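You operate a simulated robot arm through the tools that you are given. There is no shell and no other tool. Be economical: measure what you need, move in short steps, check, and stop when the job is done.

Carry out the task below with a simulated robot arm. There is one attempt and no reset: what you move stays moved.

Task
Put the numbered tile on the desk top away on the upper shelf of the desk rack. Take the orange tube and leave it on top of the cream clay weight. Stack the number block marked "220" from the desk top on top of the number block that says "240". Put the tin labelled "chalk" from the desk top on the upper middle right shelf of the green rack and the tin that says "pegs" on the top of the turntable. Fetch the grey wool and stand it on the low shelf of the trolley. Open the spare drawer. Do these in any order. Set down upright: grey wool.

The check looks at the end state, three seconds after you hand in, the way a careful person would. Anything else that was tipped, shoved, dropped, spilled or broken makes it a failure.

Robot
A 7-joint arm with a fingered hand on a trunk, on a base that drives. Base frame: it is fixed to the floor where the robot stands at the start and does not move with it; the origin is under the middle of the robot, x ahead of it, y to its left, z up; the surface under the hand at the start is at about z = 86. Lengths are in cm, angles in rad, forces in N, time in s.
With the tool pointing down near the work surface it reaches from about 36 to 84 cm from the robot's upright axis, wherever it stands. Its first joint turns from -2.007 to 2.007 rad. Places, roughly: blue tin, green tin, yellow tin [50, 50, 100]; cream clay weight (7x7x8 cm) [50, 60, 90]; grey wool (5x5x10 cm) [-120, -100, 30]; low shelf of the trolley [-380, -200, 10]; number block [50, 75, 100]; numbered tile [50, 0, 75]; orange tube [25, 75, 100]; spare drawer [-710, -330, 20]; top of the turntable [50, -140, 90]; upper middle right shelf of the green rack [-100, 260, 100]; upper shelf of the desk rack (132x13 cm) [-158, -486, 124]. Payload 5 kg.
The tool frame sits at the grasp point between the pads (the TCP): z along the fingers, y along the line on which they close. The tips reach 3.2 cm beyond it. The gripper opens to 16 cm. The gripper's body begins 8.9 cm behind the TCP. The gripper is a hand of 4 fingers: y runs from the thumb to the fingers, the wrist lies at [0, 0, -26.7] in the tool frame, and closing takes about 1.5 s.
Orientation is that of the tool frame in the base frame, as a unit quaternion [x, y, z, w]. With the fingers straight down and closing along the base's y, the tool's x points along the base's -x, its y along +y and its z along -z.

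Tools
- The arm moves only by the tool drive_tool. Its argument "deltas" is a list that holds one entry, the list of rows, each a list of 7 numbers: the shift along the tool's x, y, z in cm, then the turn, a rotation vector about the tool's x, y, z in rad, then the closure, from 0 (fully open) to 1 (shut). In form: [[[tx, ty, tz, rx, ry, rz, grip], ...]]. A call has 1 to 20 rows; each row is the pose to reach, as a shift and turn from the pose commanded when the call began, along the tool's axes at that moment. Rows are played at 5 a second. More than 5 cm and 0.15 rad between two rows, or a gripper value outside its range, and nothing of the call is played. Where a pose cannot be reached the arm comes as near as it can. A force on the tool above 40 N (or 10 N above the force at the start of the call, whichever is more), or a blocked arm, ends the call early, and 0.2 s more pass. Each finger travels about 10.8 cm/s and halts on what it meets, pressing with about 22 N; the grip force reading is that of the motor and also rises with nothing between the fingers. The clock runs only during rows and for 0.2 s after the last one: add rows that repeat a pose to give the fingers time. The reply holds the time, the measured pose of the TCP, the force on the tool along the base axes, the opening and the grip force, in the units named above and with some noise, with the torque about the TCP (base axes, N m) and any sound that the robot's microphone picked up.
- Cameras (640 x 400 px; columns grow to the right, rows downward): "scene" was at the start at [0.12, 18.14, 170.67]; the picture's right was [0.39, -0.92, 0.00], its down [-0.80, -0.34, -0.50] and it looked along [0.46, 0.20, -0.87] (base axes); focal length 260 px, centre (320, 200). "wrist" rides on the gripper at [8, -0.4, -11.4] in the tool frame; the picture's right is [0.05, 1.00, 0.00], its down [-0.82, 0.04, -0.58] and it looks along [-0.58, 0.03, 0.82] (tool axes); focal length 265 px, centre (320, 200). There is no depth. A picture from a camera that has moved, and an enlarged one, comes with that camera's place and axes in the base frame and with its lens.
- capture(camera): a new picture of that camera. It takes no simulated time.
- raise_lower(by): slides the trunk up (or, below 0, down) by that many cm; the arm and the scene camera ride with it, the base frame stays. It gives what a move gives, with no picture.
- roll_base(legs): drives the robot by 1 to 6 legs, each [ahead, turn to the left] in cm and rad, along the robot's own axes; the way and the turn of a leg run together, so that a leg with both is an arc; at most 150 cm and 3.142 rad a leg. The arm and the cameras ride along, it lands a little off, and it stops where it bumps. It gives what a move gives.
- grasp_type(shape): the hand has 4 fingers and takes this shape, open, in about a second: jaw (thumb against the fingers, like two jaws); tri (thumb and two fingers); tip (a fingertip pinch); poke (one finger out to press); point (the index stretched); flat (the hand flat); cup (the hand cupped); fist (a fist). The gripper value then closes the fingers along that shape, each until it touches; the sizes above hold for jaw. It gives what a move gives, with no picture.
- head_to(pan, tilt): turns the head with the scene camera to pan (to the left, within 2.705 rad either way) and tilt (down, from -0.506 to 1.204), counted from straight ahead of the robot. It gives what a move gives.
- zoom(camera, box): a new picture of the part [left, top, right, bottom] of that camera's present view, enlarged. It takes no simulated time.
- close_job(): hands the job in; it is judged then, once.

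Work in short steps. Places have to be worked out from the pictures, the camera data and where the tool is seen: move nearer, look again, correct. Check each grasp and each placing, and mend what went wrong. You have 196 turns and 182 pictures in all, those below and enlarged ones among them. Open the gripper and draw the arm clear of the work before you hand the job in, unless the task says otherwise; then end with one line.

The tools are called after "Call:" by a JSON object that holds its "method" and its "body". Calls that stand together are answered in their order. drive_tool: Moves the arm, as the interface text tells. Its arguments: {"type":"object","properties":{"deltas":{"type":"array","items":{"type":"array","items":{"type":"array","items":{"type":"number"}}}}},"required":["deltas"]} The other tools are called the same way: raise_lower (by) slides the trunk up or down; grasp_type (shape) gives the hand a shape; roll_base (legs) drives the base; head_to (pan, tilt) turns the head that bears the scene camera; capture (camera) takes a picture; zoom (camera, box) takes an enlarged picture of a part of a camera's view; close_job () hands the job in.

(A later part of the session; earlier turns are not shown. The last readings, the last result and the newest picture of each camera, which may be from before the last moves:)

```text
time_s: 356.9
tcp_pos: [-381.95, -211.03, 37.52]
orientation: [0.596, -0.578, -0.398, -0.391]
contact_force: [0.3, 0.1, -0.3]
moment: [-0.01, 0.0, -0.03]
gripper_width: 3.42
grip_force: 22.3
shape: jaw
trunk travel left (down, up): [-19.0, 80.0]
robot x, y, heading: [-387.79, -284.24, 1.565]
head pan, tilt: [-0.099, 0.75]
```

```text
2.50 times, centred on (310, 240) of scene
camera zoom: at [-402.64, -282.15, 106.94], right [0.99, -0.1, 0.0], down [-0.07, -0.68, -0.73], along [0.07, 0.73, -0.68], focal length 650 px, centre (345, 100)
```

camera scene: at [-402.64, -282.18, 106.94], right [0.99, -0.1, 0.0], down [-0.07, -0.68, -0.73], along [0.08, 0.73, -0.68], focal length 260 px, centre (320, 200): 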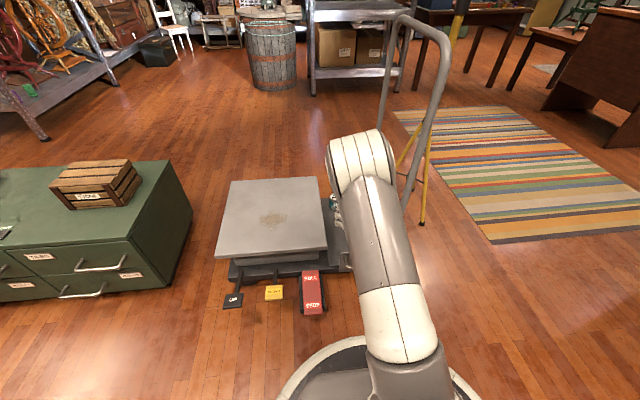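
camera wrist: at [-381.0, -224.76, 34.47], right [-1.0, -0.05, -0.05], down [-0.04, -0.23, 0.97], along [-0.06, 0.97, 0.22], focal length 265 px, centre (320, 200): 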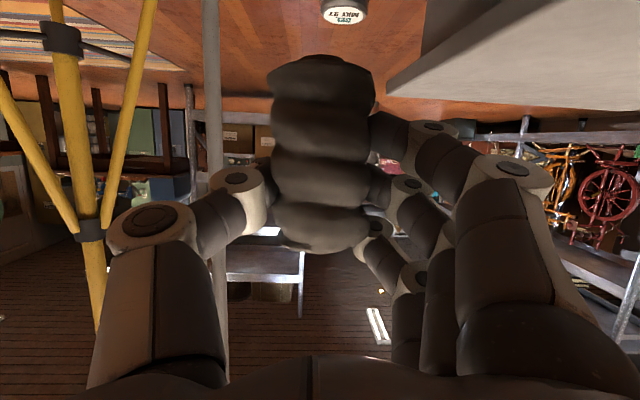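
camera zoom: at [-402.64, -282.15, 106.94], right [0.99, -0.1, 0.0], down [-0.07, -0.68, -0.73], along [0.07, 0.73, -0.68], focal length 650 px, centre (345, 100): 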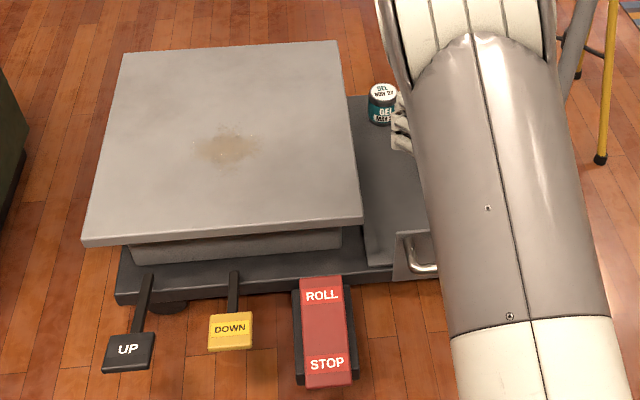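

Wool is still held. I'll set it temporarily on the trolley's upper plate, regrasp from the top, then place it vertically. Move over the plate.

Call:
{"method": "drive_tool", "body": {"deltas": [[[0, 4.5, 0, 0, 0, 0, 0.86], [0, 9, 0, 0, 0, 0, 0.86], [0, 13.5, 0, 0, 0, 0, 0.86], [0, 18, 0, 0, 0, 0, 0.86], [0, 22.5, 0, 0, 0, 0, 0.86], [0, 26, 0, 0, 0, 0, 0.86], [0, 26, 0, 0, 0, 0, 0.86]]]}}

Call:
{"method": "zoom", "body": {"camera": "scene", "box": [200, 120, 420, 320]}}

Call:
{"method": "capture", "body": {"camera": "wrist"}}

```text
time_s: 358.5
tcp_pos: [-408.01, -211.83, 37.36]
orientation: [0.596, -0.578, -0.398, -0.391]
contact_force: [0.0, 0.2, -0.9]
moment: [-0.01, 0.02, -0.02]
gripper_width: 3.4
grip_force: 21.7
shape: jaw
trunk travel left (down, up): [-19.0, 80.0]
robot x, y, heading: [-388.05, -284.26, 1.569]
head pan, tilt: [-0.099, 0.75]
```

```text
2.00 times, centred on (310, 220) of scene
camera zoom: at [-402.65, -282.15, 106.94], right [0.99, -0.1, 0.0], down [-0.07, -0.68, -0.73], along [0.07, 0.73, -0.68], focal length 520 px, centre (340, 160)
```

zoom: 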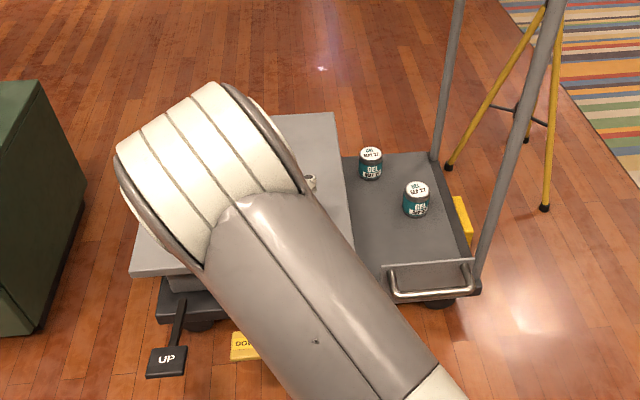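

```text
55 pictures are left
camera wrist: at [-407.14, -225.6, 34.3], right [-1.0, -0.05, -0.05], down [-0.04, -0.23, 0.97], along [-0.06, 0.97, 0.23], focal length 265 px, centre (320, 200)
```

wrist: 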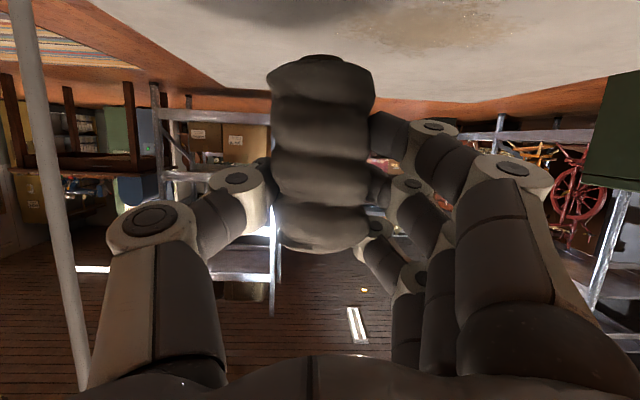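

Now the low shelf is fully visible: gate panel (z 12–22) at y≈−223, tins at (−376,−201) and (−385.5,−188). Lower the wool onto the plate.

Call:
{"method": "drive_tool", "body": {"deltas": [[[1.4, 0, 0.57, 0, 0, 0, 0.86], [2.8, 0, 1.13, 0, 0, 0, 0.86], [3.9, 0, 1.6, 0, 0, 0, 0.86], [3.9, 0, 1.6, 0, 0, 0, 0.86]]]}}

Call:
{"method": "drive_tool", "body": {"deltas": [[[0.25, 0, 0.1, 0, 0, 0, 0.86], [0.55, 0, 0.22, 0, 0, 0, 0.86], [0.55, 0, 0.22, 0, 0, 0, 0.86]]]}}

Call:
{"method": "drive_tool", "body": {"deltas": [[[0.25, 0, 0.1, 0, 0, 0, 0.86], [0.5, 0, 0.2, 0, 0, 0, 0.86], [0.5, 0, 0.2, 0, 0, 0, 0.86]]]}}

Call:
{"method": "capture", "body": {"camera": "wrist"}}

```text
time_s: 359.5
tcp_pos: [-408.04, -211.74, 33.7]
orientation: [0.595, -0.575, -0.402, -0.391]
contact_force: [-3.0, 4.9, 31.4]
moment: [0.51, 0.51, 0.06]
gripper_width: 3.31
grip_force: 22.6
shape: jaw
trunk travel left (down, up): [-19.0, 80.0]
robot x, y, heading: [-387.71, -284.36, 1.573]
head pan, tilt: [-0.099, 0.75]
```

```text
time_s: 359.9
tcp_pos: [-407.99, -211.59, 33.75]
orientation: [0.593, -0.573, -0.405, -0.394]
contact_force: [-1.2, -1.5, 16.5]
moment: [0.1, 0.24, 0.01]
gripper_width: 3.3
grip_force: 22.1
shape: jaw
trunk travel left (down, up): [-19.0, 80.0]
robot x, y, heading: [-387.7, -284.29, 1.57]
head pan, tilt: [-0.099, 0.75]
stopped in row 1: the force on the tool passed its limit at 44 N (the readings are from after the stop); the commanded pose is now the measured one
```

```text
time_s: 360.5
tcp_pos: [-408.07, -211.23, 33.67]
orientation: [0.59, -0.572, -0.408, -0.397]
contact_force: [-1.0, -2.2, 16.6]
moment: [0.05, 0.11, 0.01]
gripper_width: 3.29
grip_force: 21.5
shape: jaw
trunk travel left (down, up): [-19.0, 80.0]
robot x, y, heading: [-387.57, -284.31, 1.565]
head pan, tilt: [-0.099, 0.75]
stopped in row 3: the force on the tool passed its limit at 42 N (the readings are from after the stop); the commanded pose is now the measured one
```

```text
54 pictures are left
camera wrist: at [-407.18, -224.81, 30.32], right [-1.0, -0.05, -0.05], down [-0.04, -0.25, 0.97], along [-0.06, 0.97, 0.25], focal length 265 px, centre (320, 200)
```

wrist: 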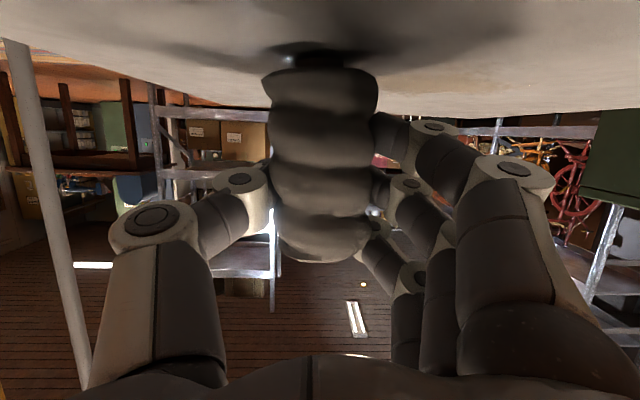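

Wool rests on the plate. Open slowly and pull back.

Call:
{"method": "drive_tool", "body": {"deltas": [[[-0.2, 0, -0.1, 0, 0, 0, 0.8], [-0.2, 0, -0.1, 0, 0, 0, 0.74], [-0.2, 0, -0.1, 0, 0, 0, 0.66], [-0.2, 0, -0.1, 0, 0, 0, 0.56], [-0.2, 0, -0.1, 0, 0, 0, 0.46], [-0.2, 0, -0.1, 0, 0, 0, 0.36], [-0.2, 0, -0.1, 0, 0, 0, 0.3], [-0.2, 0, -0.1, 0, 0, 0, 0.3], [-0.2, 0, -0.1, 0, 0, 0, 0.3]]]}}

Call:
{"method": "capture", "body": {"camera": "wrist"}}

```text
time_s: 362.5
tcp_pos: [-407.98, -211.43, 33.55]
orientation: [0.592, -0.573, -0.406, -0.395]
contact_force: [0.8, -0.3, 0.1]
moment: [-0.01, -0.01, -0.01]
gripper_width: 11.13
grip_force: 0.1
shape: jaw
trunk travel left (down, up): [-19.0, 80.0]
robot x, y, heading: [-387.46, -284.01, 1.571]
head pan, tilt: [-0.099, 0.75]
```

```text
53 pictures are left
camera wrist: at [-407.14, -224.98, 30.28], right [-1.0, -0.05, -0.05], down [-0.04, -0.25, 0.97], along [-0.06, 0.97, 0.25], focal length 265 px, centre (320, 200)
```

wrist: 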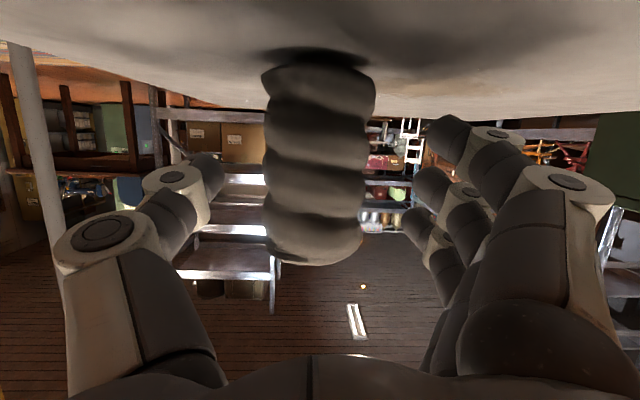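

Stands upright. Withdraw back and up.

Call:
{"method": "drive_tool", "body": {"deltas": [[[1.2, 0, -3.8, 0, 0, 0, 0.3], [2.5, 0, -7.6, 0, 0, 0, 0.3], [3.8, 0, -11.4, 0, 0, 0, 0.3], [4.5, 0, -13.4, 0, 0, 0, 0.3], [0.8, 0, -14.9, 0, 0, 0, 0.3], [-3.8, 0, -16.7, 0, 0, 0, 0.3], [-8.4, 0, -18.5, 0, 0, 0, 0.3], [-13, 0, -20.3, 0, 0, 0, 0.3], [-13, 0, -20.3, 0, 0, 0, 0.3]]]}}

Call:
{"method": "capture", "body": {"camera": "scene"}}

```text
time_s: 364.5
tcp_pos: [-407.67, -225.82, 53.04]
orientation: [0.592, -0.574, -0.405, -0.395]
contact_force: [0.4, 0.5, -0.6]
moment: [-0.02, -0.01, -0.02]
gripper_width: 11.17
grip_force: 0.2
shape: jaw
trunk travel left (down, up): [-19.0, 80.0]
robot x, y, heading: [-387.84, -284.23, 1.566]
head pan, tilt: [-0.099, 0.75]
```

```text
52 pictures are left
camera scene: at [-402.65, -282.16, 106.94], right [0.99, -0.1, 0.0], down [-0.07, -0.68, -0.73], along [0.07, 0.73, -0.68], focal length 260 px, centre (320, 200)
```

scene: 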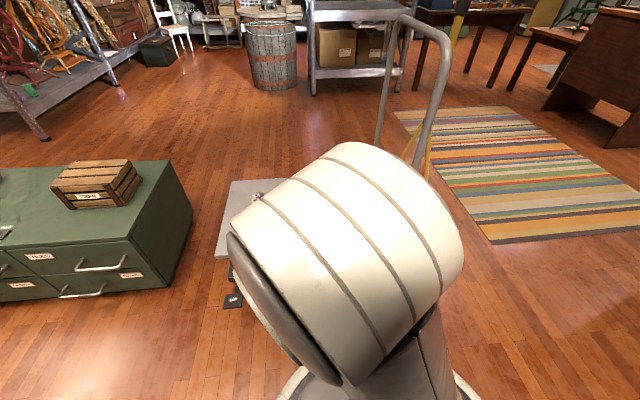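

Rotate the hand to point straight down above the plate.

Call:
{"method": "drive_tool", "body": {"deltas": [[[-2, 0, 0, 0, 0.15, 0, 0.3], [-4, 0, 0.5, 0, 0.3, 0, 0.3], [-6, 0, 1, 0, 0.45, 0, 0.3], [-7.5, 0, 1.5, 0, 0.6, 0, 0.3], [-8.5, 0, 2, 0, 0.75, 0, 0.3], [-9.2, 0, 2.5, 0, 0.9, 0, 0.3], [-9.6, 0, 2.7, 0, 1.05, 0, 0.3], [-9.6, 0, 2.7, 0, 1.197, 0, 0.3], [-9.6, 0, 2.7, 0, 1.197, 0, 0.3]]]}}

Call:
{"method": "capture", "body": {"camera": "wrist"}}

```text
time_s: 366.5
tcp_pos: [-408.55, -221.19, 54.58]
orientation: [0.654, -0.627, -0.321, -0.276]
contact_force: [-0.4, -0.6, 0.0]
moment: [0.02, -0.02, 0.03]
gripper_width: 11.18
grip_force: 0.1
shape: jaw
out of reach, approached as far as the arm can: row 3, 4, 5, 6, 7, 8, 9
trunk travel left (down, up): [-19.0, 80.0]
robot x, y, heading: [-388.09, -284.4, 1.57]
head pan, tilt: [-0.099, 0.75]
```

```text
51 pictures are left
camera wrist: at [-407.22, -235.05, 55.76], right [-1.0, -0.09, 0.0], down [0.0, 0.08, 1.0], along [-0.09, 0.99, -0.08], focal length 265 px, centre (320, 200)
```

wrist: 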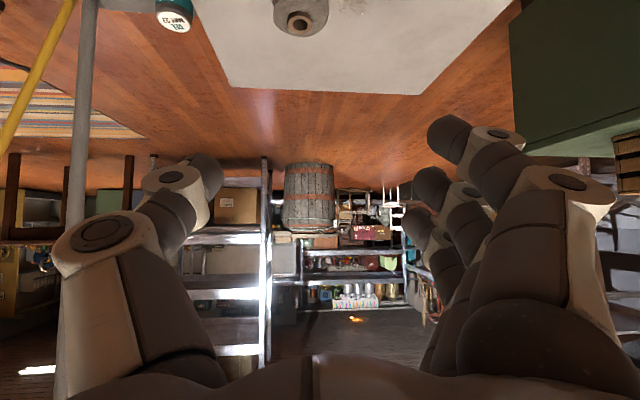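

Posture was limited by the low trunk. Raise the trunk 30 and finish rotating to vertical while lowering.

Call:
{"method": "raise_lower", "body": {"by": 30}}

Call:
{"method": "drive_tool", "body": {"deltas": [[[2.5, 0, 2.1, 0.009, 0.1455, 0, 0.3], [5, 0, 4.2, 0.018, 0.291, 0, 0.3], [7.5, 0, 6.3, 0.027, 0.4365, 0, 0.3], [10, 0, 8.4, 0.035, 0.582, 0, 0.3], [12.5, 0, 10.6, 0.043, 0.7275, 0, 0.3], [15.3, 0, 12.8, 0.052, 0.873, 0.01, 0.3], [15.3, 0, 12.8, 0.052, 0.873, 0.01, 0.3]]]}}

Call:
{"method": "capture", "body": {"camera": "wrist"}}

```text
time_s: 369.5
tcp_pos: [-408.7, -221.12, 84.48]
orientation: [0.654, -0.627, -0.322, -0.276]
contact_force: [0.6, -0.1, -0.4]
moment: [-0.01, -0.01, 0.0]
gripper_width: 11.19
grip_force: 0.0
shape: jaw
trunk travel left (down, up): [-49.0, 50.0]
robot x, y, heading: [-387.72, -284.64, 1.57]
head pan, tilt: [-0.099, 0.75]
```

```text
time_s: 371.3
tcp_pos: [-407.77, -218.59, 69.94]
orientation: [0.716, -0.695, -0.015, -0.064]
contact_force: [1.1, -0.1, -0.3]
moment: [0.02, 0.05, 0.04]
gripper_width: 11.2
grip_force: 0.1
shape: jaw
out of reach, approached as far as the arm can: row 1, 2, 3, 4
trunk travel left (down, up): [-49.0, 50.0]
robot x, y, heading: [-387.72, -283.91, 1.571]
head pan, tilt: [-0.099, 0.75]
stopped in row 7: the arm was blocked; the commanded pose is now the measured one
```

```text
50 pictures are left
camera wrist: at [-407.83, -228.07, 80.44], right [-0.99, -0.07, -0.08], down [-0.11, 0.74, 0.66], along [0.01, 0.67, -0.75], focal length 265 px, centre (320, 200)
```

wrist: 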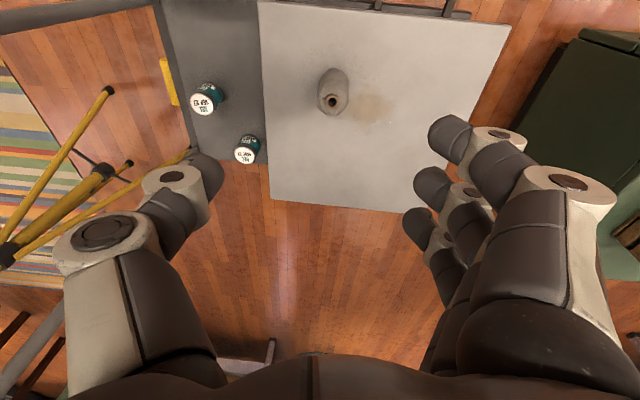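

Nearly vertical. Finish the small remaining rotation.

Call:
{"method": "drive_tool", "body": {"deltas": [[[0, 0, 0, -0.036, 0.055, 0, 0.3], [-1, 0, 1, -0.071, 0.11, 0, 0.3], [-2, 0, 2, -0.071, 0.11, 0, 0.3], [-2, 0, 2, -0.071, 0.11, 0, 0.3]]]}}

Call:
{"method": "capture", "body": {"camera": "wrist"}}

Call:
{"method": "capture", "body": {"camera": "scene"}}

```text
time_s: 372.3
tcp_pos: [-407.65, -216.37, 68.16]
orientation: [0.717, -0.698, 0.0, -0.001]
contact_force: [-0.8, 0.4, -0.2]
moment: [0.0, 0.02, 0.02]
gripper_width: 11.23
grip_force: 0.0
shape: jaw
trunk travel left (down, up): [-49.0, 50.0]
robot x, y, heading: [-387.67, -283.78, 1.567]
head pan, tilt: [-0.099, 0.75]
```

```text
49 pictures are left
camera wrist: at [-407.02, -224.58, 79.53], right [-1.0, -0.08, 0.0], down [-0.07, 0.81, 0.58], along [-0.04, 0.58, -0.82], focal length 265 px, centre (320, 200)
```

wrist: 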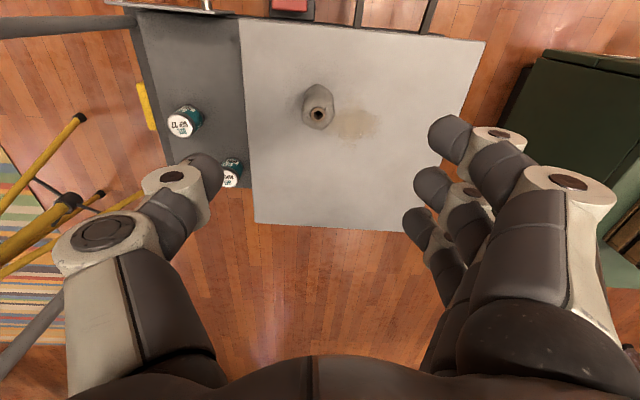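

```text
48 pictures are left
camera scene: at [-402.64, -282.13, 136.94], right [0.99, -0.1, 0.0], down [-0.07, -0.68, -0.73], along [0.07, 0.73, -0.68], focal length 260 px, centre (320, 200)
```

scene: 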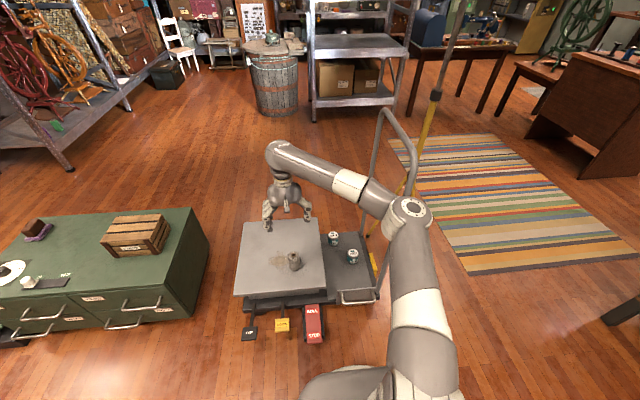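

Wool stands at (−407.6,−211.4), top z≈37. Lower the trunk 18 and center above it.

Call:
{"method": "raise_lower", "body": {"by": -18}}

Call:
{"method": "drive_tool", "body": {"deltas": [[[-2.5, 0, 0, 0, 0, 0, 0.35], [-5, 0, 1, 0, 0, 0, 0.38], [-5, 0, 3, 0, 0, 0, 0.38], [-5, 0, 3, 0, 0, 0, 0.38]]]}}

Call:
{"method": "capture", "body": {"camera": "wrist"}}

```text
time_s: 374.3
tcp_pos: [-407.71, -216.53, 50.04]
orientation: [0.717, -0.697, -0.001, -0.002]
contact_force: [0.1, 1.3, 0.6]
moment: [0.0, 0.03, 0.0]
gripper_width: 11.21
grip_force: 0.2
shape: jaw
trunk travel left (down, up): [-31.0, 68.0]
robot x, y, heading: [-387.88, -284.23, 1.574]
head pan, tilt: [-0.099, 0.75]
```

```text
time_s: 375.3
tcp_pos: [-407.84, -211.43, 47.04]
orientation: [0.717, -0.697, 0.0, -0.001]
contact_force: [-0.9, 0.5, 0.7]
moment: [0.0, 0.0, 0.0]
gripper_width: 9.95
grip_force: 0.1
shape: jaw
trunk travel left (down, up): [-31.0, 68.0]
robot x, y, heading: [-387.53, -284.02, 1.567]
head pan, tilt: [-0.099, 0.75]
```

```text
47 pictures are left
camera wrist: at [-407.23, -219.61, 58.51], right [-1.0, -0.08, 0.0], down [-0.07, 0.81, 0.58], along [-0.04, 0.58, -0.82], focal length 265 px, centre (320, 200)
```

wrist: 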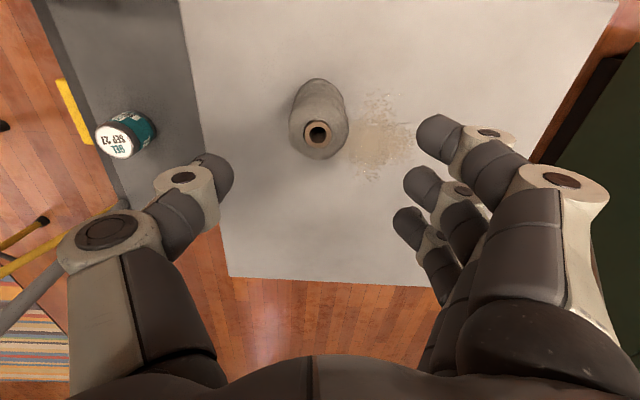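

Aligned. Descend and close on the wool from the top.

Call:
{"method": "drive_tool", "body": {"deltas": [[[0, -0.2, 4, 0, 0, 0, 0.4], [0, -0.3, 8, 0, 0, 0, 0.4], [0, -0.3, 12.4, 0, 0, 0, 0.4], [0, -0.3, 12.4, 0, 0, 0, 0.5], [0, -0.3, 12.4, 0, 0, 0, 0.6], [0, -0.3, 12.4, 0, 0, 0, 0.7], [0, -0.3, 12.4, 0, 0, 0, 0.8], [0, -0.3, 12.4, 0, 0, 0, 0.85], [0, -0.3, 12.4, 0, 0, 0, 0.85], [0, -0.3, 12.4, 0, 0, 0, 0.85]]]}}

Call:
{"method": "capture", "body": {"camera": "wrist"}}

```text
time_s: 376.2
tcp_pos: [-406.16, -208.06, 48.51]
orientation: [0.71, -0.698, -0.058, -0.074]
contact_force: [-0.8, 0.1, -0.8]
moment: [-0.05, 0.04, 0.04]
gripper_width: 8.1
grip_force: 0.0
shape: jaw
out of reach, approached as far as the arm can: row 3, 4
trunk travel left (down, up): [-31.0, 68.0]
robot x, y, heading: [-387.81, -284.68, 1.567]
head pan, tilt: [-0.099, 0.75]
stopped in row 4: the arm was blocked; the commanded pose is now the measured one
```

```text
46 pictures are left
camera wrist: at [-405.83, -218.1, 58.31], right [-1.0, -0.06, -0.03], down [-0.07, 0.69, 0.72], along [-0.02, 0.72, -0.7], focal length 265 px, centre (320, 200)
```

wrist: 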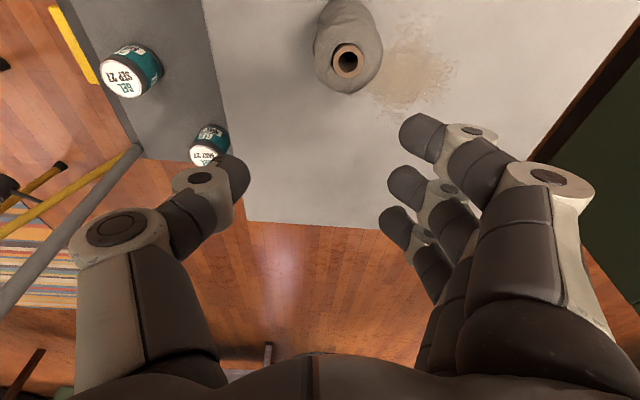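

The arm was blocked and drifted; wool still stands. Look at the scene for what the elbow is touching.

Call:
{"method": "capture", "body": {"camera": "scene"}}

```text
45 pictures are left
camera scene: at [-402.64, -282.11, 118.94], right [0.99, -0.1, 0.0], down [-0.07, -0.68, -0.73], along [0.07, 0.73, -0.68], focal length 260 px, centre (320, 200)
```

scene: 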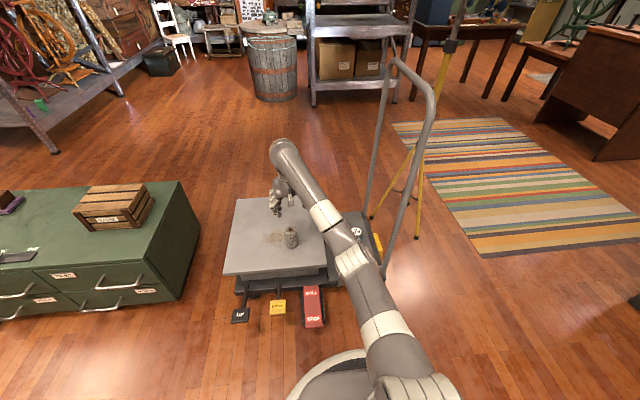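

The arm is near full stretch. Lift and retract the hand, then re-park the robot more squarely in front (x≈−405).

Call:
{"method": "drive_tool", "body": {"deltas": [[[0, 0, -3, 0, 0, 0, 0.3], [1, 0, -7, -0.005, 0.04, 0, 0.3], [5, 0, -10, -0.01, 0.08, 0, 0.3], [9, 0, -12, -0.015, 0.12, 0, 0.3], [13, 0, -14, -0.02, 0.16, 0, 0.3], [17, 0, -15, -0.025, 0.186, -0.011, 0.3], [21, 0, -15, -0.025, 0.186, -0.011, 0.3], [21, 0, -15, -0.025, 0.186, -0.011, 0.3]]]}}

Call:
{"method": "roll_base", "body": {"legs": [[-45, 0], [0, 0.4], [46, 0], [0, -0.4]]}}

Call:
{"method": "capture", "body": {"camera": "scene"}}

Call:
{"method": "capture", "body": {"camera": "wrist"}}

```text
time_s: 378.0
tcp_pos: [-406.11, -231.57, 58.92]
orientation: [0.716, -0.698, 0.002, 0.002]
contact_force: [-0.4, 0.7, 0.5]
moment: [0.04, -0.01, 0.02]
gripper_width: 11.17
grip_force: 0.1
shape: jaw
trunk travel left (down, up): [-31.0, 68.0]
robot x, y, heading: [-388.1, -284.11, 1.566]
head pan, tilt: [-0.099, 0.75]
```

```text
time_s: 385.5
tcp_pos: [-423.81, -233.92, 59.05]
orientation: [0.715, -0.699, 0.002, 0.002]
contact_force: [-0.6, 0.1, -0.6]
moment: [0.01, -0.03, 0.0]
gripper_width: 11.15
grip_force: 0.2
shape: jaw
trunk travel left (down, up): [-31.0, 68.0]
robot x, y, heading: [-405.42, -286.76, 1.565]
head pan, tilt: [-0.099, 0.75]
```

```text
44 pictures are left
camera scene: at [-420.55, -284.52, 118.94], right [0.99, -0.11, 0.0], down [-0.07, -0.68, -0.73], along [0.08, 0.73, -0.68], focal length 260 px, centre (320, 200)
```

scene: 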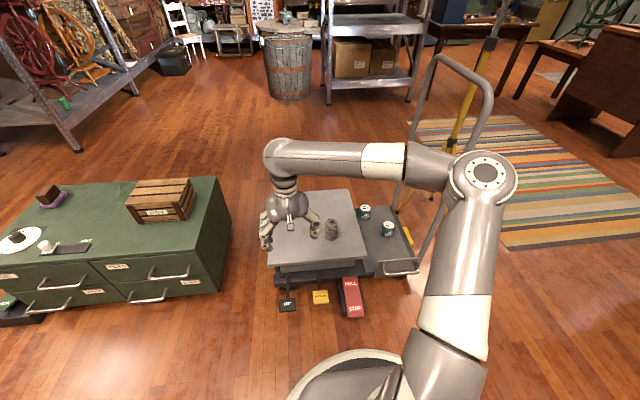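

```text
43 pictures are left
camera wrist: at [-423.21, -241.97, 70.53], right [-1.0, -0.07, 0.0], down [-0.06, 0.82, 0.57], along [-0.04, 0.57, -0.82], focal length 265 px, centre (320, 200)
```

wrist: 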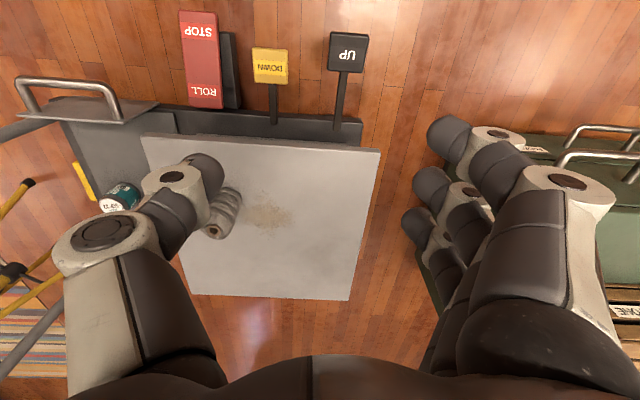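

Robot now squarely placed; base front has ~18 cm margin to the pedals. Move ahead 10, then bring the hand over the wool.

Call:
{"method": "roll_base", "body": {"legs": [[10, 0]]}}

Call:
{"method": "drive_tool", "body": {"deltas": [[[-1.5, -3.5, 0, 0, 0, 0, 0.35], [-3, -7, 1, 0, 0, 0, 0.38], [-5, -10.5, 3, 0, 0, 0, 0.38], [-8, -13.5, 6, 0, 0, 0, 0.38], [-11, -15.7, 9, 0, 0, 0, 0.38], [-12, -15.9, 11, 0, 0, 0, 0.38], [-12, -15.9, 11, 0, 0, 0, 0.38]]]}}

Call:
{"method": "capture", "body": {"camera": "wrist"}}

```text
time_s: 386.6
tcp_pos: [-423.63, -223.82, 59.02]
orientation: [0.715, -0.7, 0.002, 0.002]
contact_force: [0.7, -0.3, 0.4]
moment: [-0.02, 0.02, 0.0]
gripper_width: 11.16
grip_force: 0.1
shape: jaw
trunk travel left (down, up): [-31.0, 68.0]
robot x, y, heading: [-405.61, -276.87, 1.562]
head pan, tilt: [-0.099, 0.75]
```

```text
refused: row 4 steps farther than a row can; nothing moved
```

```text
42 pictures are left
camera wrist: at [-423.08, -231.94, 70.54], right [-1.0, -0.07, 0.0], down [-0.06, 0.82, 0.57], along [-0.04, 0.57, -0.82], focal length 265 px, centre (320, 200)
```

wrist: 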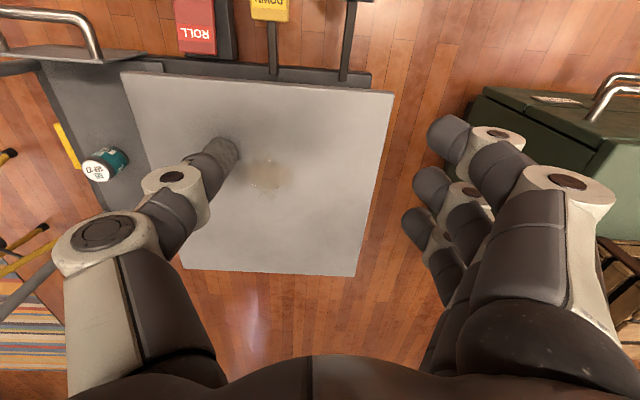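

Call:
{"method": "drive_tool", "body": {"deltas": [[[-1.5, -3.5, 0, 0, 0, 0, 0.35], [-3, -7, 0, 0, 0, 0, 0.38], [-5, -10.5, 1, 0, 0, 0, 0.38], [-7.5, -13.5, 3, 0, 0, 0, 0.38], [-10, -15.5, 6, 0, 0, 0, 0.38], [-12, -15.9, 9, 0, 0, 0, 0.38], [-12, -15.9, 11, 0, 0, 0, 0.38], [-12, -15.9, 11, 0, 0, 0, 0.38]]]}}

Call:
{"method": "capture", "body": {"camera": "wrist"}}

```text
time_s: 388.4
tcp_pos: [-407.96, -211.66, 47.85]
orientation: [0.714, -0.7, 0.002, 0.003]
contact_force: [-0.3, -0.1, 0.0]
moment: [0.02, -0.01, -0.03]
gripper_width: 9.98
grip_force: 0.0
shape: jaw
trunk travel left (down, up): [-31.0, 68.0]
robot x, y, heading: [-405.81, -276.56, 1.565]
head pan, tilt: [-0.099, 0.75]
```

```text
41 pictures are left
camera wrist: at [-407.37, -219.65, 59.47], right [-1.0, -0.07, 0.0], down [-0.06, 0.82, 0.57], along [-0.04, 0.57, -0.82], focal length 265 px, centre (320, 200)
```

wrist: 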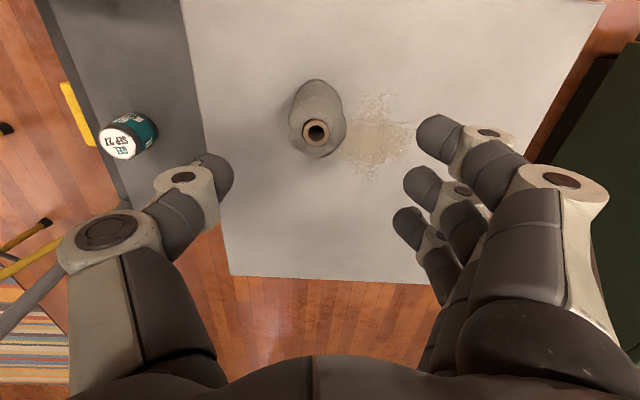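

Aligned again. Descend in steps.

Call:
{"method": "drive_tool", "body": {"deltas": [[[0, -0.3, 3, 0, 0, 0, 0.4], [0, -0.3, 6, 0, 0, 0, 0.4], [0, -0.3, 9, 0, 0, 0, 0.4], [0, -0.3, 9, 0, 0, 0, 0.4]]]}}

Call:
{"method": "capture", "body": {"camera": "wrist"}}

```text
time_s: 389.6
tcp_pos: [-405.45, -209.52, 43.32]
orientation: [0.713, -0.699, 0.0, -0.049]
contact_force: [0.2, -0.4, -0.5]
moment: [-0.02, -0.03, 0.01]
gripper_width: 9.65
grip_force: 0.1
shape: jaw
trunk travel left (down, up): [-31.0, 68.0]
robot x, y, heading: [-405.36, -276.58, 1.561]
head pan, tilt: [-0.099, 0.75]
stopped in row 4: the arm was blocked; the commanded pose is now the measured one
```

```text
40 pictures are left
camera wrist: at [-405.69, -218.32, 54.36], right [-0.99, -0.07, -0.07], down [-0.1, 0.77, 0.63], along [0.02, 0.63, -0.78], focal length 265 px, centre (320, 200)
```

wrist: 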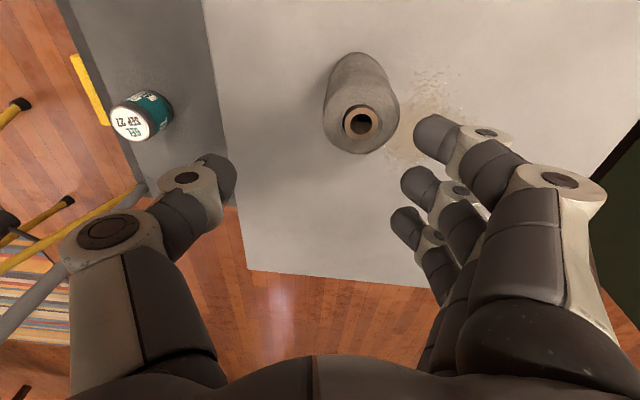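

Blocked again. Check where the elbow is.

Call:
{"method": "head_to", "body": {"pan": -0.5, "tilt": 0.75}}

Call:
{"method": "capture", "body": {"camera": "scene"}}

```text
time_s: 390.5
tcp_pos: [-405.53, -209.45, 43.38]
orientation: [0.712, -0.7, 0.0, -0.048]
contact_force: [-0.8, 0.7, 0.7]
moment: [0.01, 0.02, -0.01]
gripper_width: 9.62
grip_force: 0.0
shape: jaw
trunk travel left (down, up): [-31.0, 68.0]
robot x, y, heading: [-405.96, -276.71, 1.561]
head pan, tilt: [-0.499, 0.75]
```

```text
39 pictures are left
camera scene: at [-417.32, -275.48, 118.94], right [0.87, -0.49, 0.0], down [-0.33, -0.6, -0.73], along [0.36, 0.64, -0.68], focal length 260 px, centre (320, 200)
```

scene: 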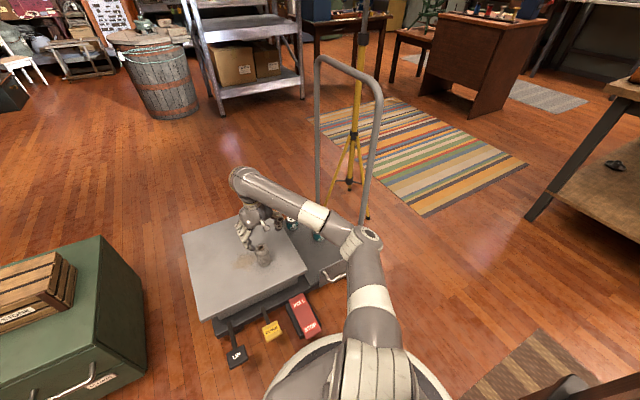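

The elbow touches the trolley's handle post from this side. I'll lift away and go around to the far (+y) side, where the elbow will be over the plate side instead.

Call:
{"method": "drive_tool", "body": {"deltas": [[[0, 0, -4, 0, 0, 0, 0.3], [0, 0, -8.5, -0.03, 0.03, 0, 0.3], [3, 1, -12, -0.069, 0.067, 0, 0.3], [7, 2, -14, -0.069, 0.067, 0, 0.3], [11, 3, -15, -0.069, 0.067, 0, 0.3], [15, 4, -15, -0.069, 0.067, 0, 0.3], [15, 4, -15, -0.069, 0.067, 0, 0.3]]]}}

Call:
{"method": "roll_base", "body": {"legs": [[-40, 0]]}}

Call:
{"method": "capture", "body": {"camera": "scene"}}

```text
time_s: 392.1
tcp_pos: [-410.2, -225.65, 56.97]
orientation: [0.712, -0.702, 0.0, 0.001]
contact_force: [0.3, -0.2, 0.1]
moment: [0.0, 0.0, 0.0]
gripper_width: 11.19
grip_force: 0.0
shape: jaw
trunk travel left (down, up): [-31.0, 68.0]
robot x, y, heading: [-405.33, -276.89, 1.558]
head pan, tilt: [-0.499, 0.75]
```

```text
time_s: 394.6
tcp_pos: [-410.34, -265.46, 56.77]
orientation: [0.711, -0.703, 0.001, 0.002]
contact_force: [0.1, 0.4, 0.2]
moment: [0.01, 0.0, 0.0]
gripper_width: 11.18
grip_force: 0.1
shape: jaw
trunk travel left (down, up): [-31.0, 68.0]
robot x, y, heading: [-406.2, -316.65, 1.558]
head pan, tilt: [-0.499, 0.75]
```

```text
38 pictures are left
camera scene: at [-417.75, -315.43, 118.94], right [0.87, -0.49, 0.0], down [-0.33, -0.59, -0.73], along [0.36, 0.64, -0.68], focal length 260 px, centre (320, 200)
```

scene: 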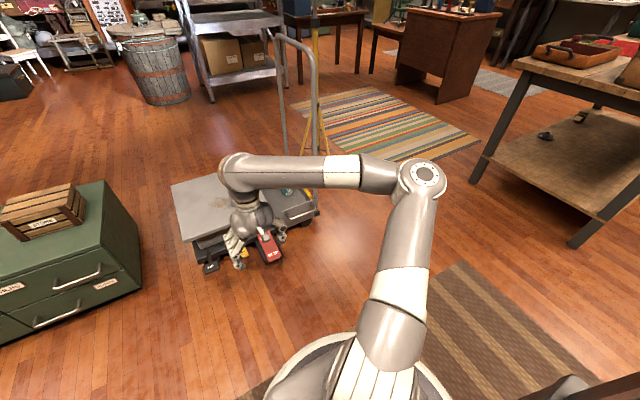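

Extend the arm a bit (to narrow the elbow) and raise the trunk, then drive around east and north of the trolley.

Call:
{"method": "raise_lower", "body": {"by": 40}}

Call:
{"method": "drive_tool", "body": {"deltas": [[[-4, -1, 0, 0, 0, 0, 0.3], [-8, -2, 0, 0, 0, 0, 0.3], [-12, -3, 0, 0, 0, 0, 0.3], [-15, -4, 0, 0, 0, 0, 0.3], [-15, -4, 0, 0, 0, 0, 0.3]]]}}

Call:
{"method": "roll_base", "body": {"legs": [[0, -0.788], [120, 0], [48, 0], [0, 0.8], [88, 0]]}}

Call:
{"method": "head_to", "body": {"pan": 0.9, "tilt": 0.5}}

Call:
{"method": "capture", "body": {"camera": "scene"}}

```text
time_s: 398.4
tcp_pos: [-410.44, -265.46, 96.88]
orientation: [0.712, -0.703, 0.001, 0.002]
contact_force: [0.9, 0.4, 0.6]
moment: [0.0, 0.0, -0.01]
gripper_width: 11.16
grip_force: 0.0
shape: jaw
trunk travel left (down, up): [-71.0, 28.0]
robot x, y, heading: [-405.79, -316.41, 1.563]
head pan, tilt: [-0.499, 0.75]
```

```text
time_s: 399.6
tcp_pos: [-406.46, -250.36, 96.67]
orientation: [0.711, -0.703, 0.0, 0.001]
contact_force: [0.3, -0.7, -0.8]
moment: [0.01, -0.02, -0.03]
gripper_width: 11.15
grip_force: 0.0
shape: jaw
trunk travel left (down, up): [-71.0, 28.0]
robot x, y, heading: [-405.99, -316.84, 1.558]
head pan, tilt: [-0.499, 0.75]
```

```text
time_s: 416.5
tcp_pos: [-286.04, -45.68, 96.78]
orientation: [0.715, -0.699, 0.001, 0.002]
contact_force: [-0.1, -0.7, -0.3]
moment: [0.0, 0.01, 0.01]
gripper_width: 11.16
grip_force: 0.1
shape: jaw
trunk travel left (down, up): [-71.0, 28.0]
robot x, y, heading: [-285.07, -112.13, 1.569]
head pan, tilt: [-0.499, 0.75]
```

```text
time_s: 418.1
tcp_pos: [-286.06, -45.8, 96.74]
orientation: [0.715, -0.699, 0.0, 0.002]
contact_force: [0.4, -0.1, -0.8]
moment: [0.01, -0.03, 0.03]
gripper_width: 11.14
grip_force: 0.1
shape: jaw
trunk travel left (down, up): [-71.0, 28.0]
robot x, y, heading: [-285.09, -111.43, 1.567]
head pan, tilt: [0.901, 0.499]
```

```text
37 pictures are left
camera scene: at [-307.78, -112.41, 161.14], right [0.62, 0.78, 0.0], down [0.37, -0.3, -0.88], along [-0.69, 0.55, -0.48], focal length 260 px, centre (320, 200)
```

scene: 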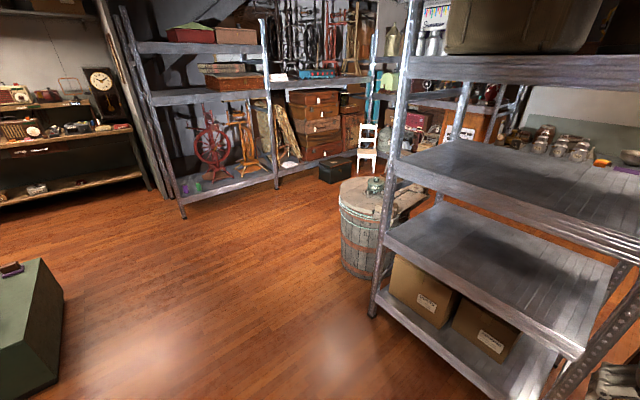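

Clear floor to the west. Turn, drive 108 cm, turn to face the trolley from the north.

Call:
{"method": "roll_base", "body": {"legs": [[0, 1.571], [108, 0], [0, 1.571]]}}

Call:
{"method": "head_to", "body": {"pan": 0.1, "tilt": 0.75}}

Call:
{"method": "capture", "body": {"camera": "scene"}}

```text
time_s: 431.2
tcp_pos: [-391.96, -176.97, 96.89]
orientation: [0.701, 0.713, 0.002, -0.001]
contact_force: [0.2, 0.3, -0.3]
moment: [-0.02, 0.02, -0.01]
gripper_width: 11.17
grip_force: 0.0
shape: jaw
trunk travel left (down, up): [-71.0, 28.0]
robot x, y, heading: [-392.9, -110.7, -1.576]
head pan, tilt: [0.901, 0.499]
```

```text
time_s: 432.4
tcp_pos: [-392.05, -177.0, 96.76]
orientation: [0.701, 0.713, 0.002, -0.001]
contact_force: [0.9, 0.1, 0.0]
moment: [-0.02, -0.02, 0.03]
gripper_width: 11.18
grip_force: 0.0
shape: jaw
trunk travel left (down, up): [-71.0, 28.0]
robot x, y, heading: [-392.94, -111.05, -1.578]
head pan, tilt: [0.099, 0.75]
```

```text
36 pictures are left
camera scene: at [-376.33, -113.33, 158.94], right [-1.0, -0.09, 0.0], down [-0.06, 0.68, -0.73], along [0.07, -0.73, -0.68], focal length 260 px, centre (320, 200)
```

scene: 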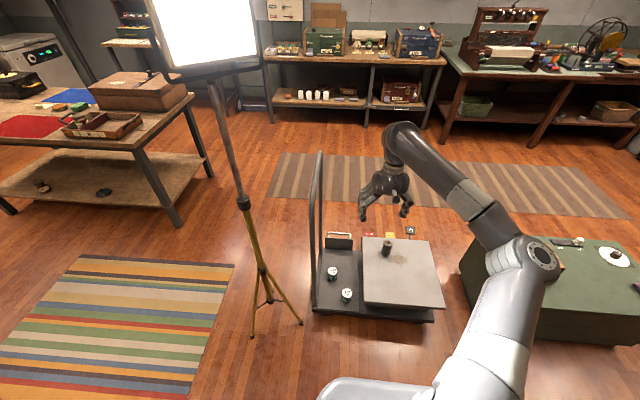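

Excellent view from the north. Move 27 cm closer, lower the trunk 40, and go above the wool.

Call:
{"method": "roll_base", "body": {"legs": [[27, 0]]}}

Call:
{"method": "drive_tool", "body": {"deltas": [[[0, -4, 0, 0, 0, 0, 0.3], [-1, -8, 0, 0, 0, 0, 0.35], [-3, -12, 0, 0, 0, 0, 0.38], [-5, -15, 0, 0, 0, 0, 0.38], [-7, -16.5, 0, 0, 0, 0, 0.38], [-7, -16.5, 0, 0, 0, 0, 0.38]]]}}

Call:
{"method": "raise_lower", "body": {"by": -40}}

Call:
{"method": "capture", "body": {"camera": "wrist"}}

```text
time_s: 434.3
tcp_pos: [-392.25, -204.36, 96.69]
orientation: [0.7, 0.714, 0.001, 0.0]
contact_force: [0.0, 0.0, 0.1]
moment: [0.03, -0.04, 0.04]
gripper_width: 11.17
grip_force: 0.1
shape: jaw
trunk travel left (down, up): [-71.0, 28.0]
robot x, y, heading: [-393.12, -137.98, -1.578]
head pan, tilt: [0.099, 0.75]
```

```text
time_s: 435.7
tcp_pos: [-406.06, -208.03, 97.04]
orientation: [0.702, 0.712, 0.0, 0.0]
contact_force: [0.3, -0.2, -0.5]
moment: [0.0, -0.03, 0.04]
gripper_width: 9.98
grip_force: 0.0
shape: jaw
out of reach, approached as far as the arm can: row 4, 5, 6
trunk travel left (down, up): [-71.0, 28.0]
robot x, y, heading: [-392.77, -137.94, -1.575]
head pan, tilt: [0.099, 0.75]
```

```text
time_s: 439.5
tcp_pos: [-406.11, -208.17, 57.02]
orientation: [0.702, 0.712, 0.0, -0.001]
contact_force: [-0.3, 0.0, -1.0]
moment: [-0.02, -0.02, 0.0]
gripper_width: 9.97
grip_force: 0.0
shape: jaw
trunk travel left (down, up): [-31.0, 68.0]
robot x, y, heading: [-392.82, -137.83, -1.575]
head pan, tilt: [0.099, 0.75]
```

```text
35 pictures are left
camera wrist: at [-406.49, -200.25, 68.42], right [1.0, 0.07, 0.0], down [0.05, -0.82, 0.58], along [0.04, -0.57, -0.82], focal length 265 px, centre (320, 200)
```

wrist: 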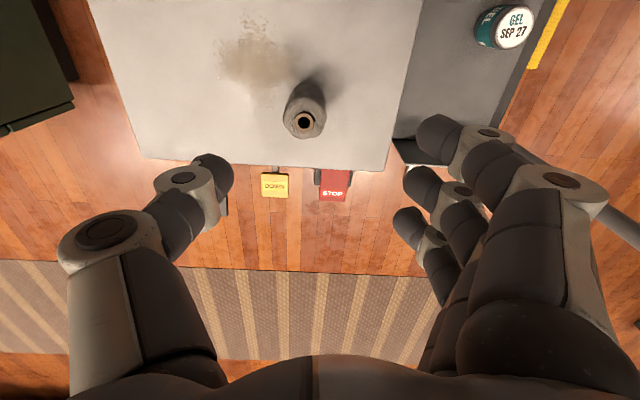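

Wool hole top at (−407.5,−211). Descend 10 cm while aligning.

Call:
{"method": "drive_tool", "body": {"deltas": [[[0, 0, 4, 0, 0, 0, 0.38], [-1, -0.7, 7, 0, 0, 0, 0.38], [-2.8, -1.4, 10, 0, 0, 0, 0.38], [-2.8, -1.4, 10, 0, 0, 0, 0.38]]]}}

Call:
{"method": "capture", "body": {"camera": "wrist"}}

```text
time_s: 440.5
tcp_pos: [-404.69, -207.16, 48.47]
orientation: [0.703, 0.711, 0.001, -0.001]
contact_force: [0.1, 0.3, -0.2]
moment: [0.0, -0.02, 0.0]
gripper_width: 9.95
grip_force: 0.0
shape: jaw
out of reach, approached as far as the arm can: row 1, 2, 3, 4
trunk travel left (down, up): [-31.0, 68.0]
robot x, y, heading: [-393.04, -137.62, -1.573]
head pan, tilt: [0.099, 0.75]
```

```text
34 pictures are left
camera wrist: at [-405.08, -199.25, 59.91], right [1.0, 0.06, 0.0], down [0.05, -0.82, 0.58], along [0.04, -0.57, -0.82], focal length 265 px, centre (320, 200)
```

wrist: 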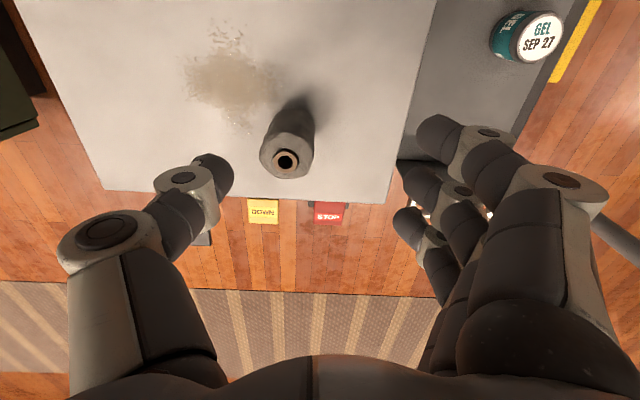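

Reach is slightly short in this arm posture. Drive ahead 5 cm (platform margin ~8) and realign above the wool.

Call:
{"method": "roll_base", "body": {"legs": [[5, 0]]}}

Call:
{"method": "drive_tool", "body": {"deltas": [[[0.5, -1.5, 0, 0, 0, 0, 0.38], [1, -2.8, 0, 0, 0, 0, 0.38], [1, -2.8, 1, 0, 0, 0, 0.38], [1, -2.8, 1, 0, 0, 0, 0.38]]]}}

Call:
{"method": "capture", "body": {"camera": "wrist"}}

Call:
{"method": "capture", "body": {"camera": "scene"}}

```text
time_s: 441.4
tcp_pos: [-404.44, -212.2, 48.42]
orientation: [0.703, 0.711, 0.001, -0.001]
contact_force: [0.2, -0.1, 0.3]
moment: [0.0, -0.02, 0.03]
gripper_width: 9.96
grip_force: 0.1
shape: jaw
trunk travel left (down, up): [-31.0, 68.0]
robot x, y, heading: [-393.09, -143.06, -1.577]
head pan, tilt: [0.099, 0.75]
```

```text
time_s: 442.4
tcp_pos: [-406.75, -210.59, 48.56]
orientation: [0.703, 0.711, -0.006, -0.002]
contact_force: [-0.3, 1.0, -0.1]
moment: [-0.02, 0.0, -0.06]
gripper_width: 9.98
grip_force: 0.0
shape: jaw
out of reach, approached as far as the arm can: row 1, 2, 3, 4
trunk travel left (down, up): [-31.0, 68.0]
robot x, y, heading: [-392.75, -143.1, -1.579]
head pan, tilt: [0.099, 0.75]
```

```text
33 pictures are left
camera wrist: at [-407.2, -202.52, 59.97], right [1.0, 0.06, -0.01], down [0.06, -0.81, 0.58], along [0.03, -0.58, -0.81], focal length 265 px, centre (320, 200)
```

wrist: 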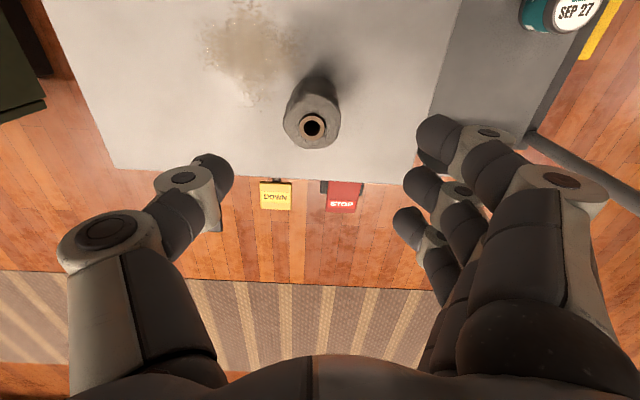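

```text
32 pictures are left
camera scene: at [-376.58, -145.58, 118.94], right [-1.0, -0.09, 0.0], down [-0.06, 0.68, -0.73], along [0.07, -0.73, -0.68], focal length 260 px, centre (320, 200)
```

scene: 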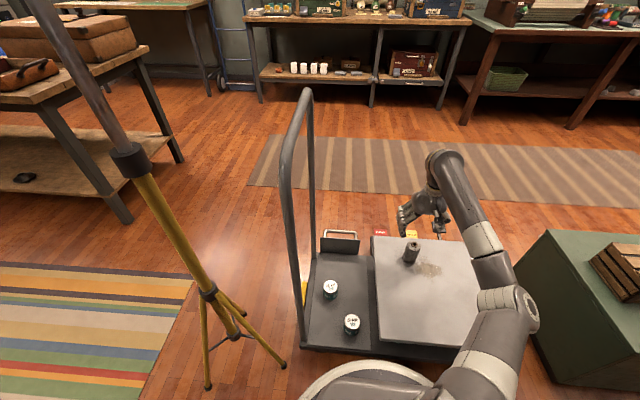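

The elbow is too low relative to the wrist in this posture. Raise the trunk 25 and lower with the arm instead.

Call:
{"method": "raise_lower", "body": {"by": 25}}

Call:
{"method": "drive_tool", "body": {"deltas": [[[0, 0, 4, 0, 0, 0, 0.38], [0, 0, 8, 0, 0, 0, 0.38], [-0.2, -0.3, 12, 0, 0, 0, 0.38], [-0.4, -0.7, 16, 0, 0, 0, 0.38], [-0.4, -0.7, 20, 0, 0, 0, 0.38], [-0.4, -0.7, 24, 0, 0, 0, 0.38], [-0.4, -0.7, 24, 0, 0, 0, 0.38]]]}}

Call:
{"method": "capture", "body": {"camera": "wrist"}}

```text
time_s: 445.0
tcp_pos: [-407.02, -210.48, 73.61]
orientation: [0.704, 0.71, -0.005, -0.002]
contact_force: [-0.3, 0.0, -0.2]
moment: [0.01, 0.03, -0.02]
gripper_width: 9.95
grip_force: 0.1
shape: jaw
trunk travel left (down, up): [-56.0, 43.0]
robot x, y, heading: [-393.17, -143.19, -1.575]
head pan, tilt: [0.099, 0.75]
```

```text
time_s: 445.7
tcp_pos: [-407.5, -211.54, 75.94]
orientation: [0.699, 0.709, -0.093, -0.005]
contact_force: [0.2, -0.3, 0.2]
moment: [0.01, -0.02, 0.0]
gripper_width: 9.97
grip_force: 0.1
shape: jaw
out of reach, approached as far as the arm can: row 1, 2, 3
trunk travel left (down, up): [-56.0, 43.0]
robot x, y, heading: [-393.41, -143.12, -1.58]
head pan, tilt: [0.099, 0.75]
stopped in row 3: the arm was blocked; the commanded pose is now the measured one
```

```text
31 pictures are left
camera wrist: at [-406.49, -202.25, 86.31], right [0.99, 0.06, -0.15], down [0.14, -0.73, 0.66], along [-0.07, -0.68, -0.73], focal length 265 px, centre (320, 200)
```

wrist: 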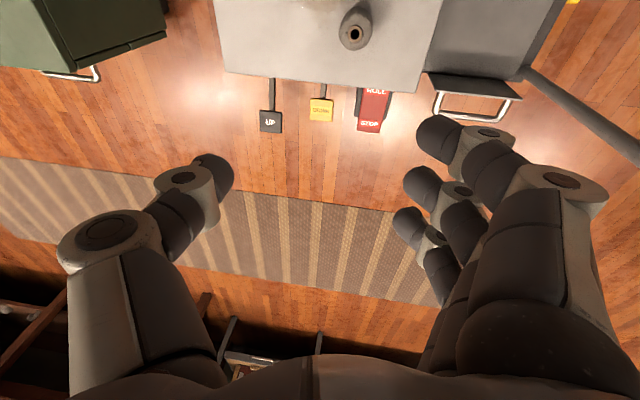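

This posture limits a straight-down tool. A 0.7 rad tilt (like the chalk tin) eases the wrist and also clears gate and tins. Re-tilt the hand, backing off a little.

Call:
{"method": "drive_tool", "body": {"deltas": [[[1.5, 0, -1, -0.026, -0.115, 0.01, 0.35], [3, 0, -1, -0.053, -0.23, 0.02, 0.35], [5, 0, 0, -0.079, -0.345, 0.03, 0.35], [7, 0, 2, -0.106, -0.46, 0.04, 0.35], [8, 0, 4, -0.132, -0.575, 0.05, 0.35], [8, 0, 6, -0.132, -0.575, 0.05, 0.35], [8, 0, 6, -0.132, -0.575, 0.05, 0.35]]]}}

Call:
{"method": "capture", "body": {"camera": "wrist"}}

Call:
{"method": "capture", "body": {"camera": "scene"}}

```text
time_s: 446.3
tcp_pos: [-407.7, -209.87, 86.96]
orientation: [0.666, 0.698, -0.251, 0.083]
contact_force: [-0.5, -0.2, -0.6]
moment: [0.04, 0.05, -0.05]
gripper_width: 10.36
grip_force: 0.1
shape: jaw
out of reach, approached as far as the arm can: row 2, 3
trunk travel left (down, up): [-56.0, 43.0]
robot x, y, heading: [-393.37, -142.75, -1.579]
head pan, tilt: [0.099, 0.75]
stopped in row 3: the arm was blocked; the commanded pose is now the measured one
```

```text
30 pictures are left
camera wrist: at [-406.45, -197.54, 93.35], right [0.96, 0.04, -0.26], down [0.25, -0.46, 0.85], along [-0.09, -0.89, -0.45], focal length 265 px, centre (320, 200)
```

wrist: 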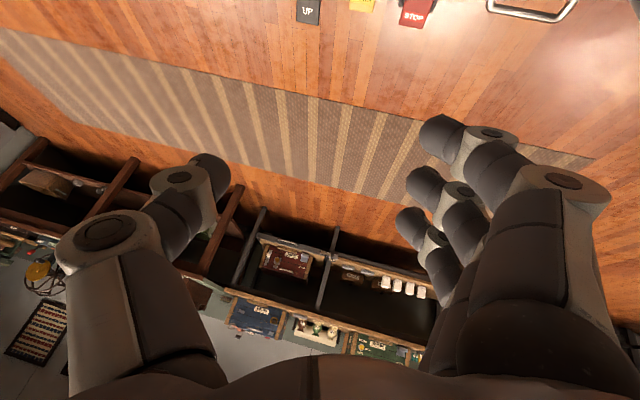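

```text
29 pictures are left
camera scene: at [-376.55, -145.7, 143.94], right [-1.0, -0.09, 0.0], down [-0.06, 0.68, -0.73], along [0.07, -0.73, -0.68], focal length 260 px, centre (320, 200)
```

scene: 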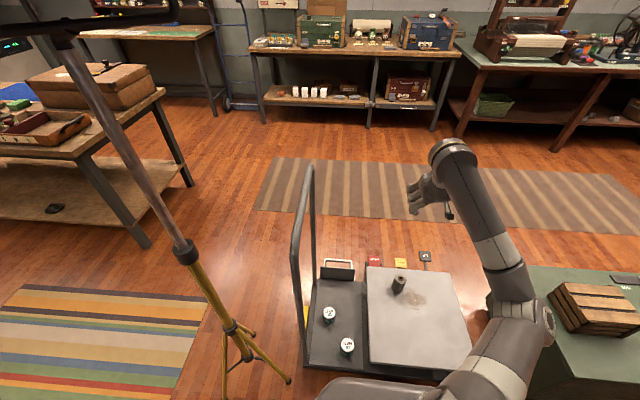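

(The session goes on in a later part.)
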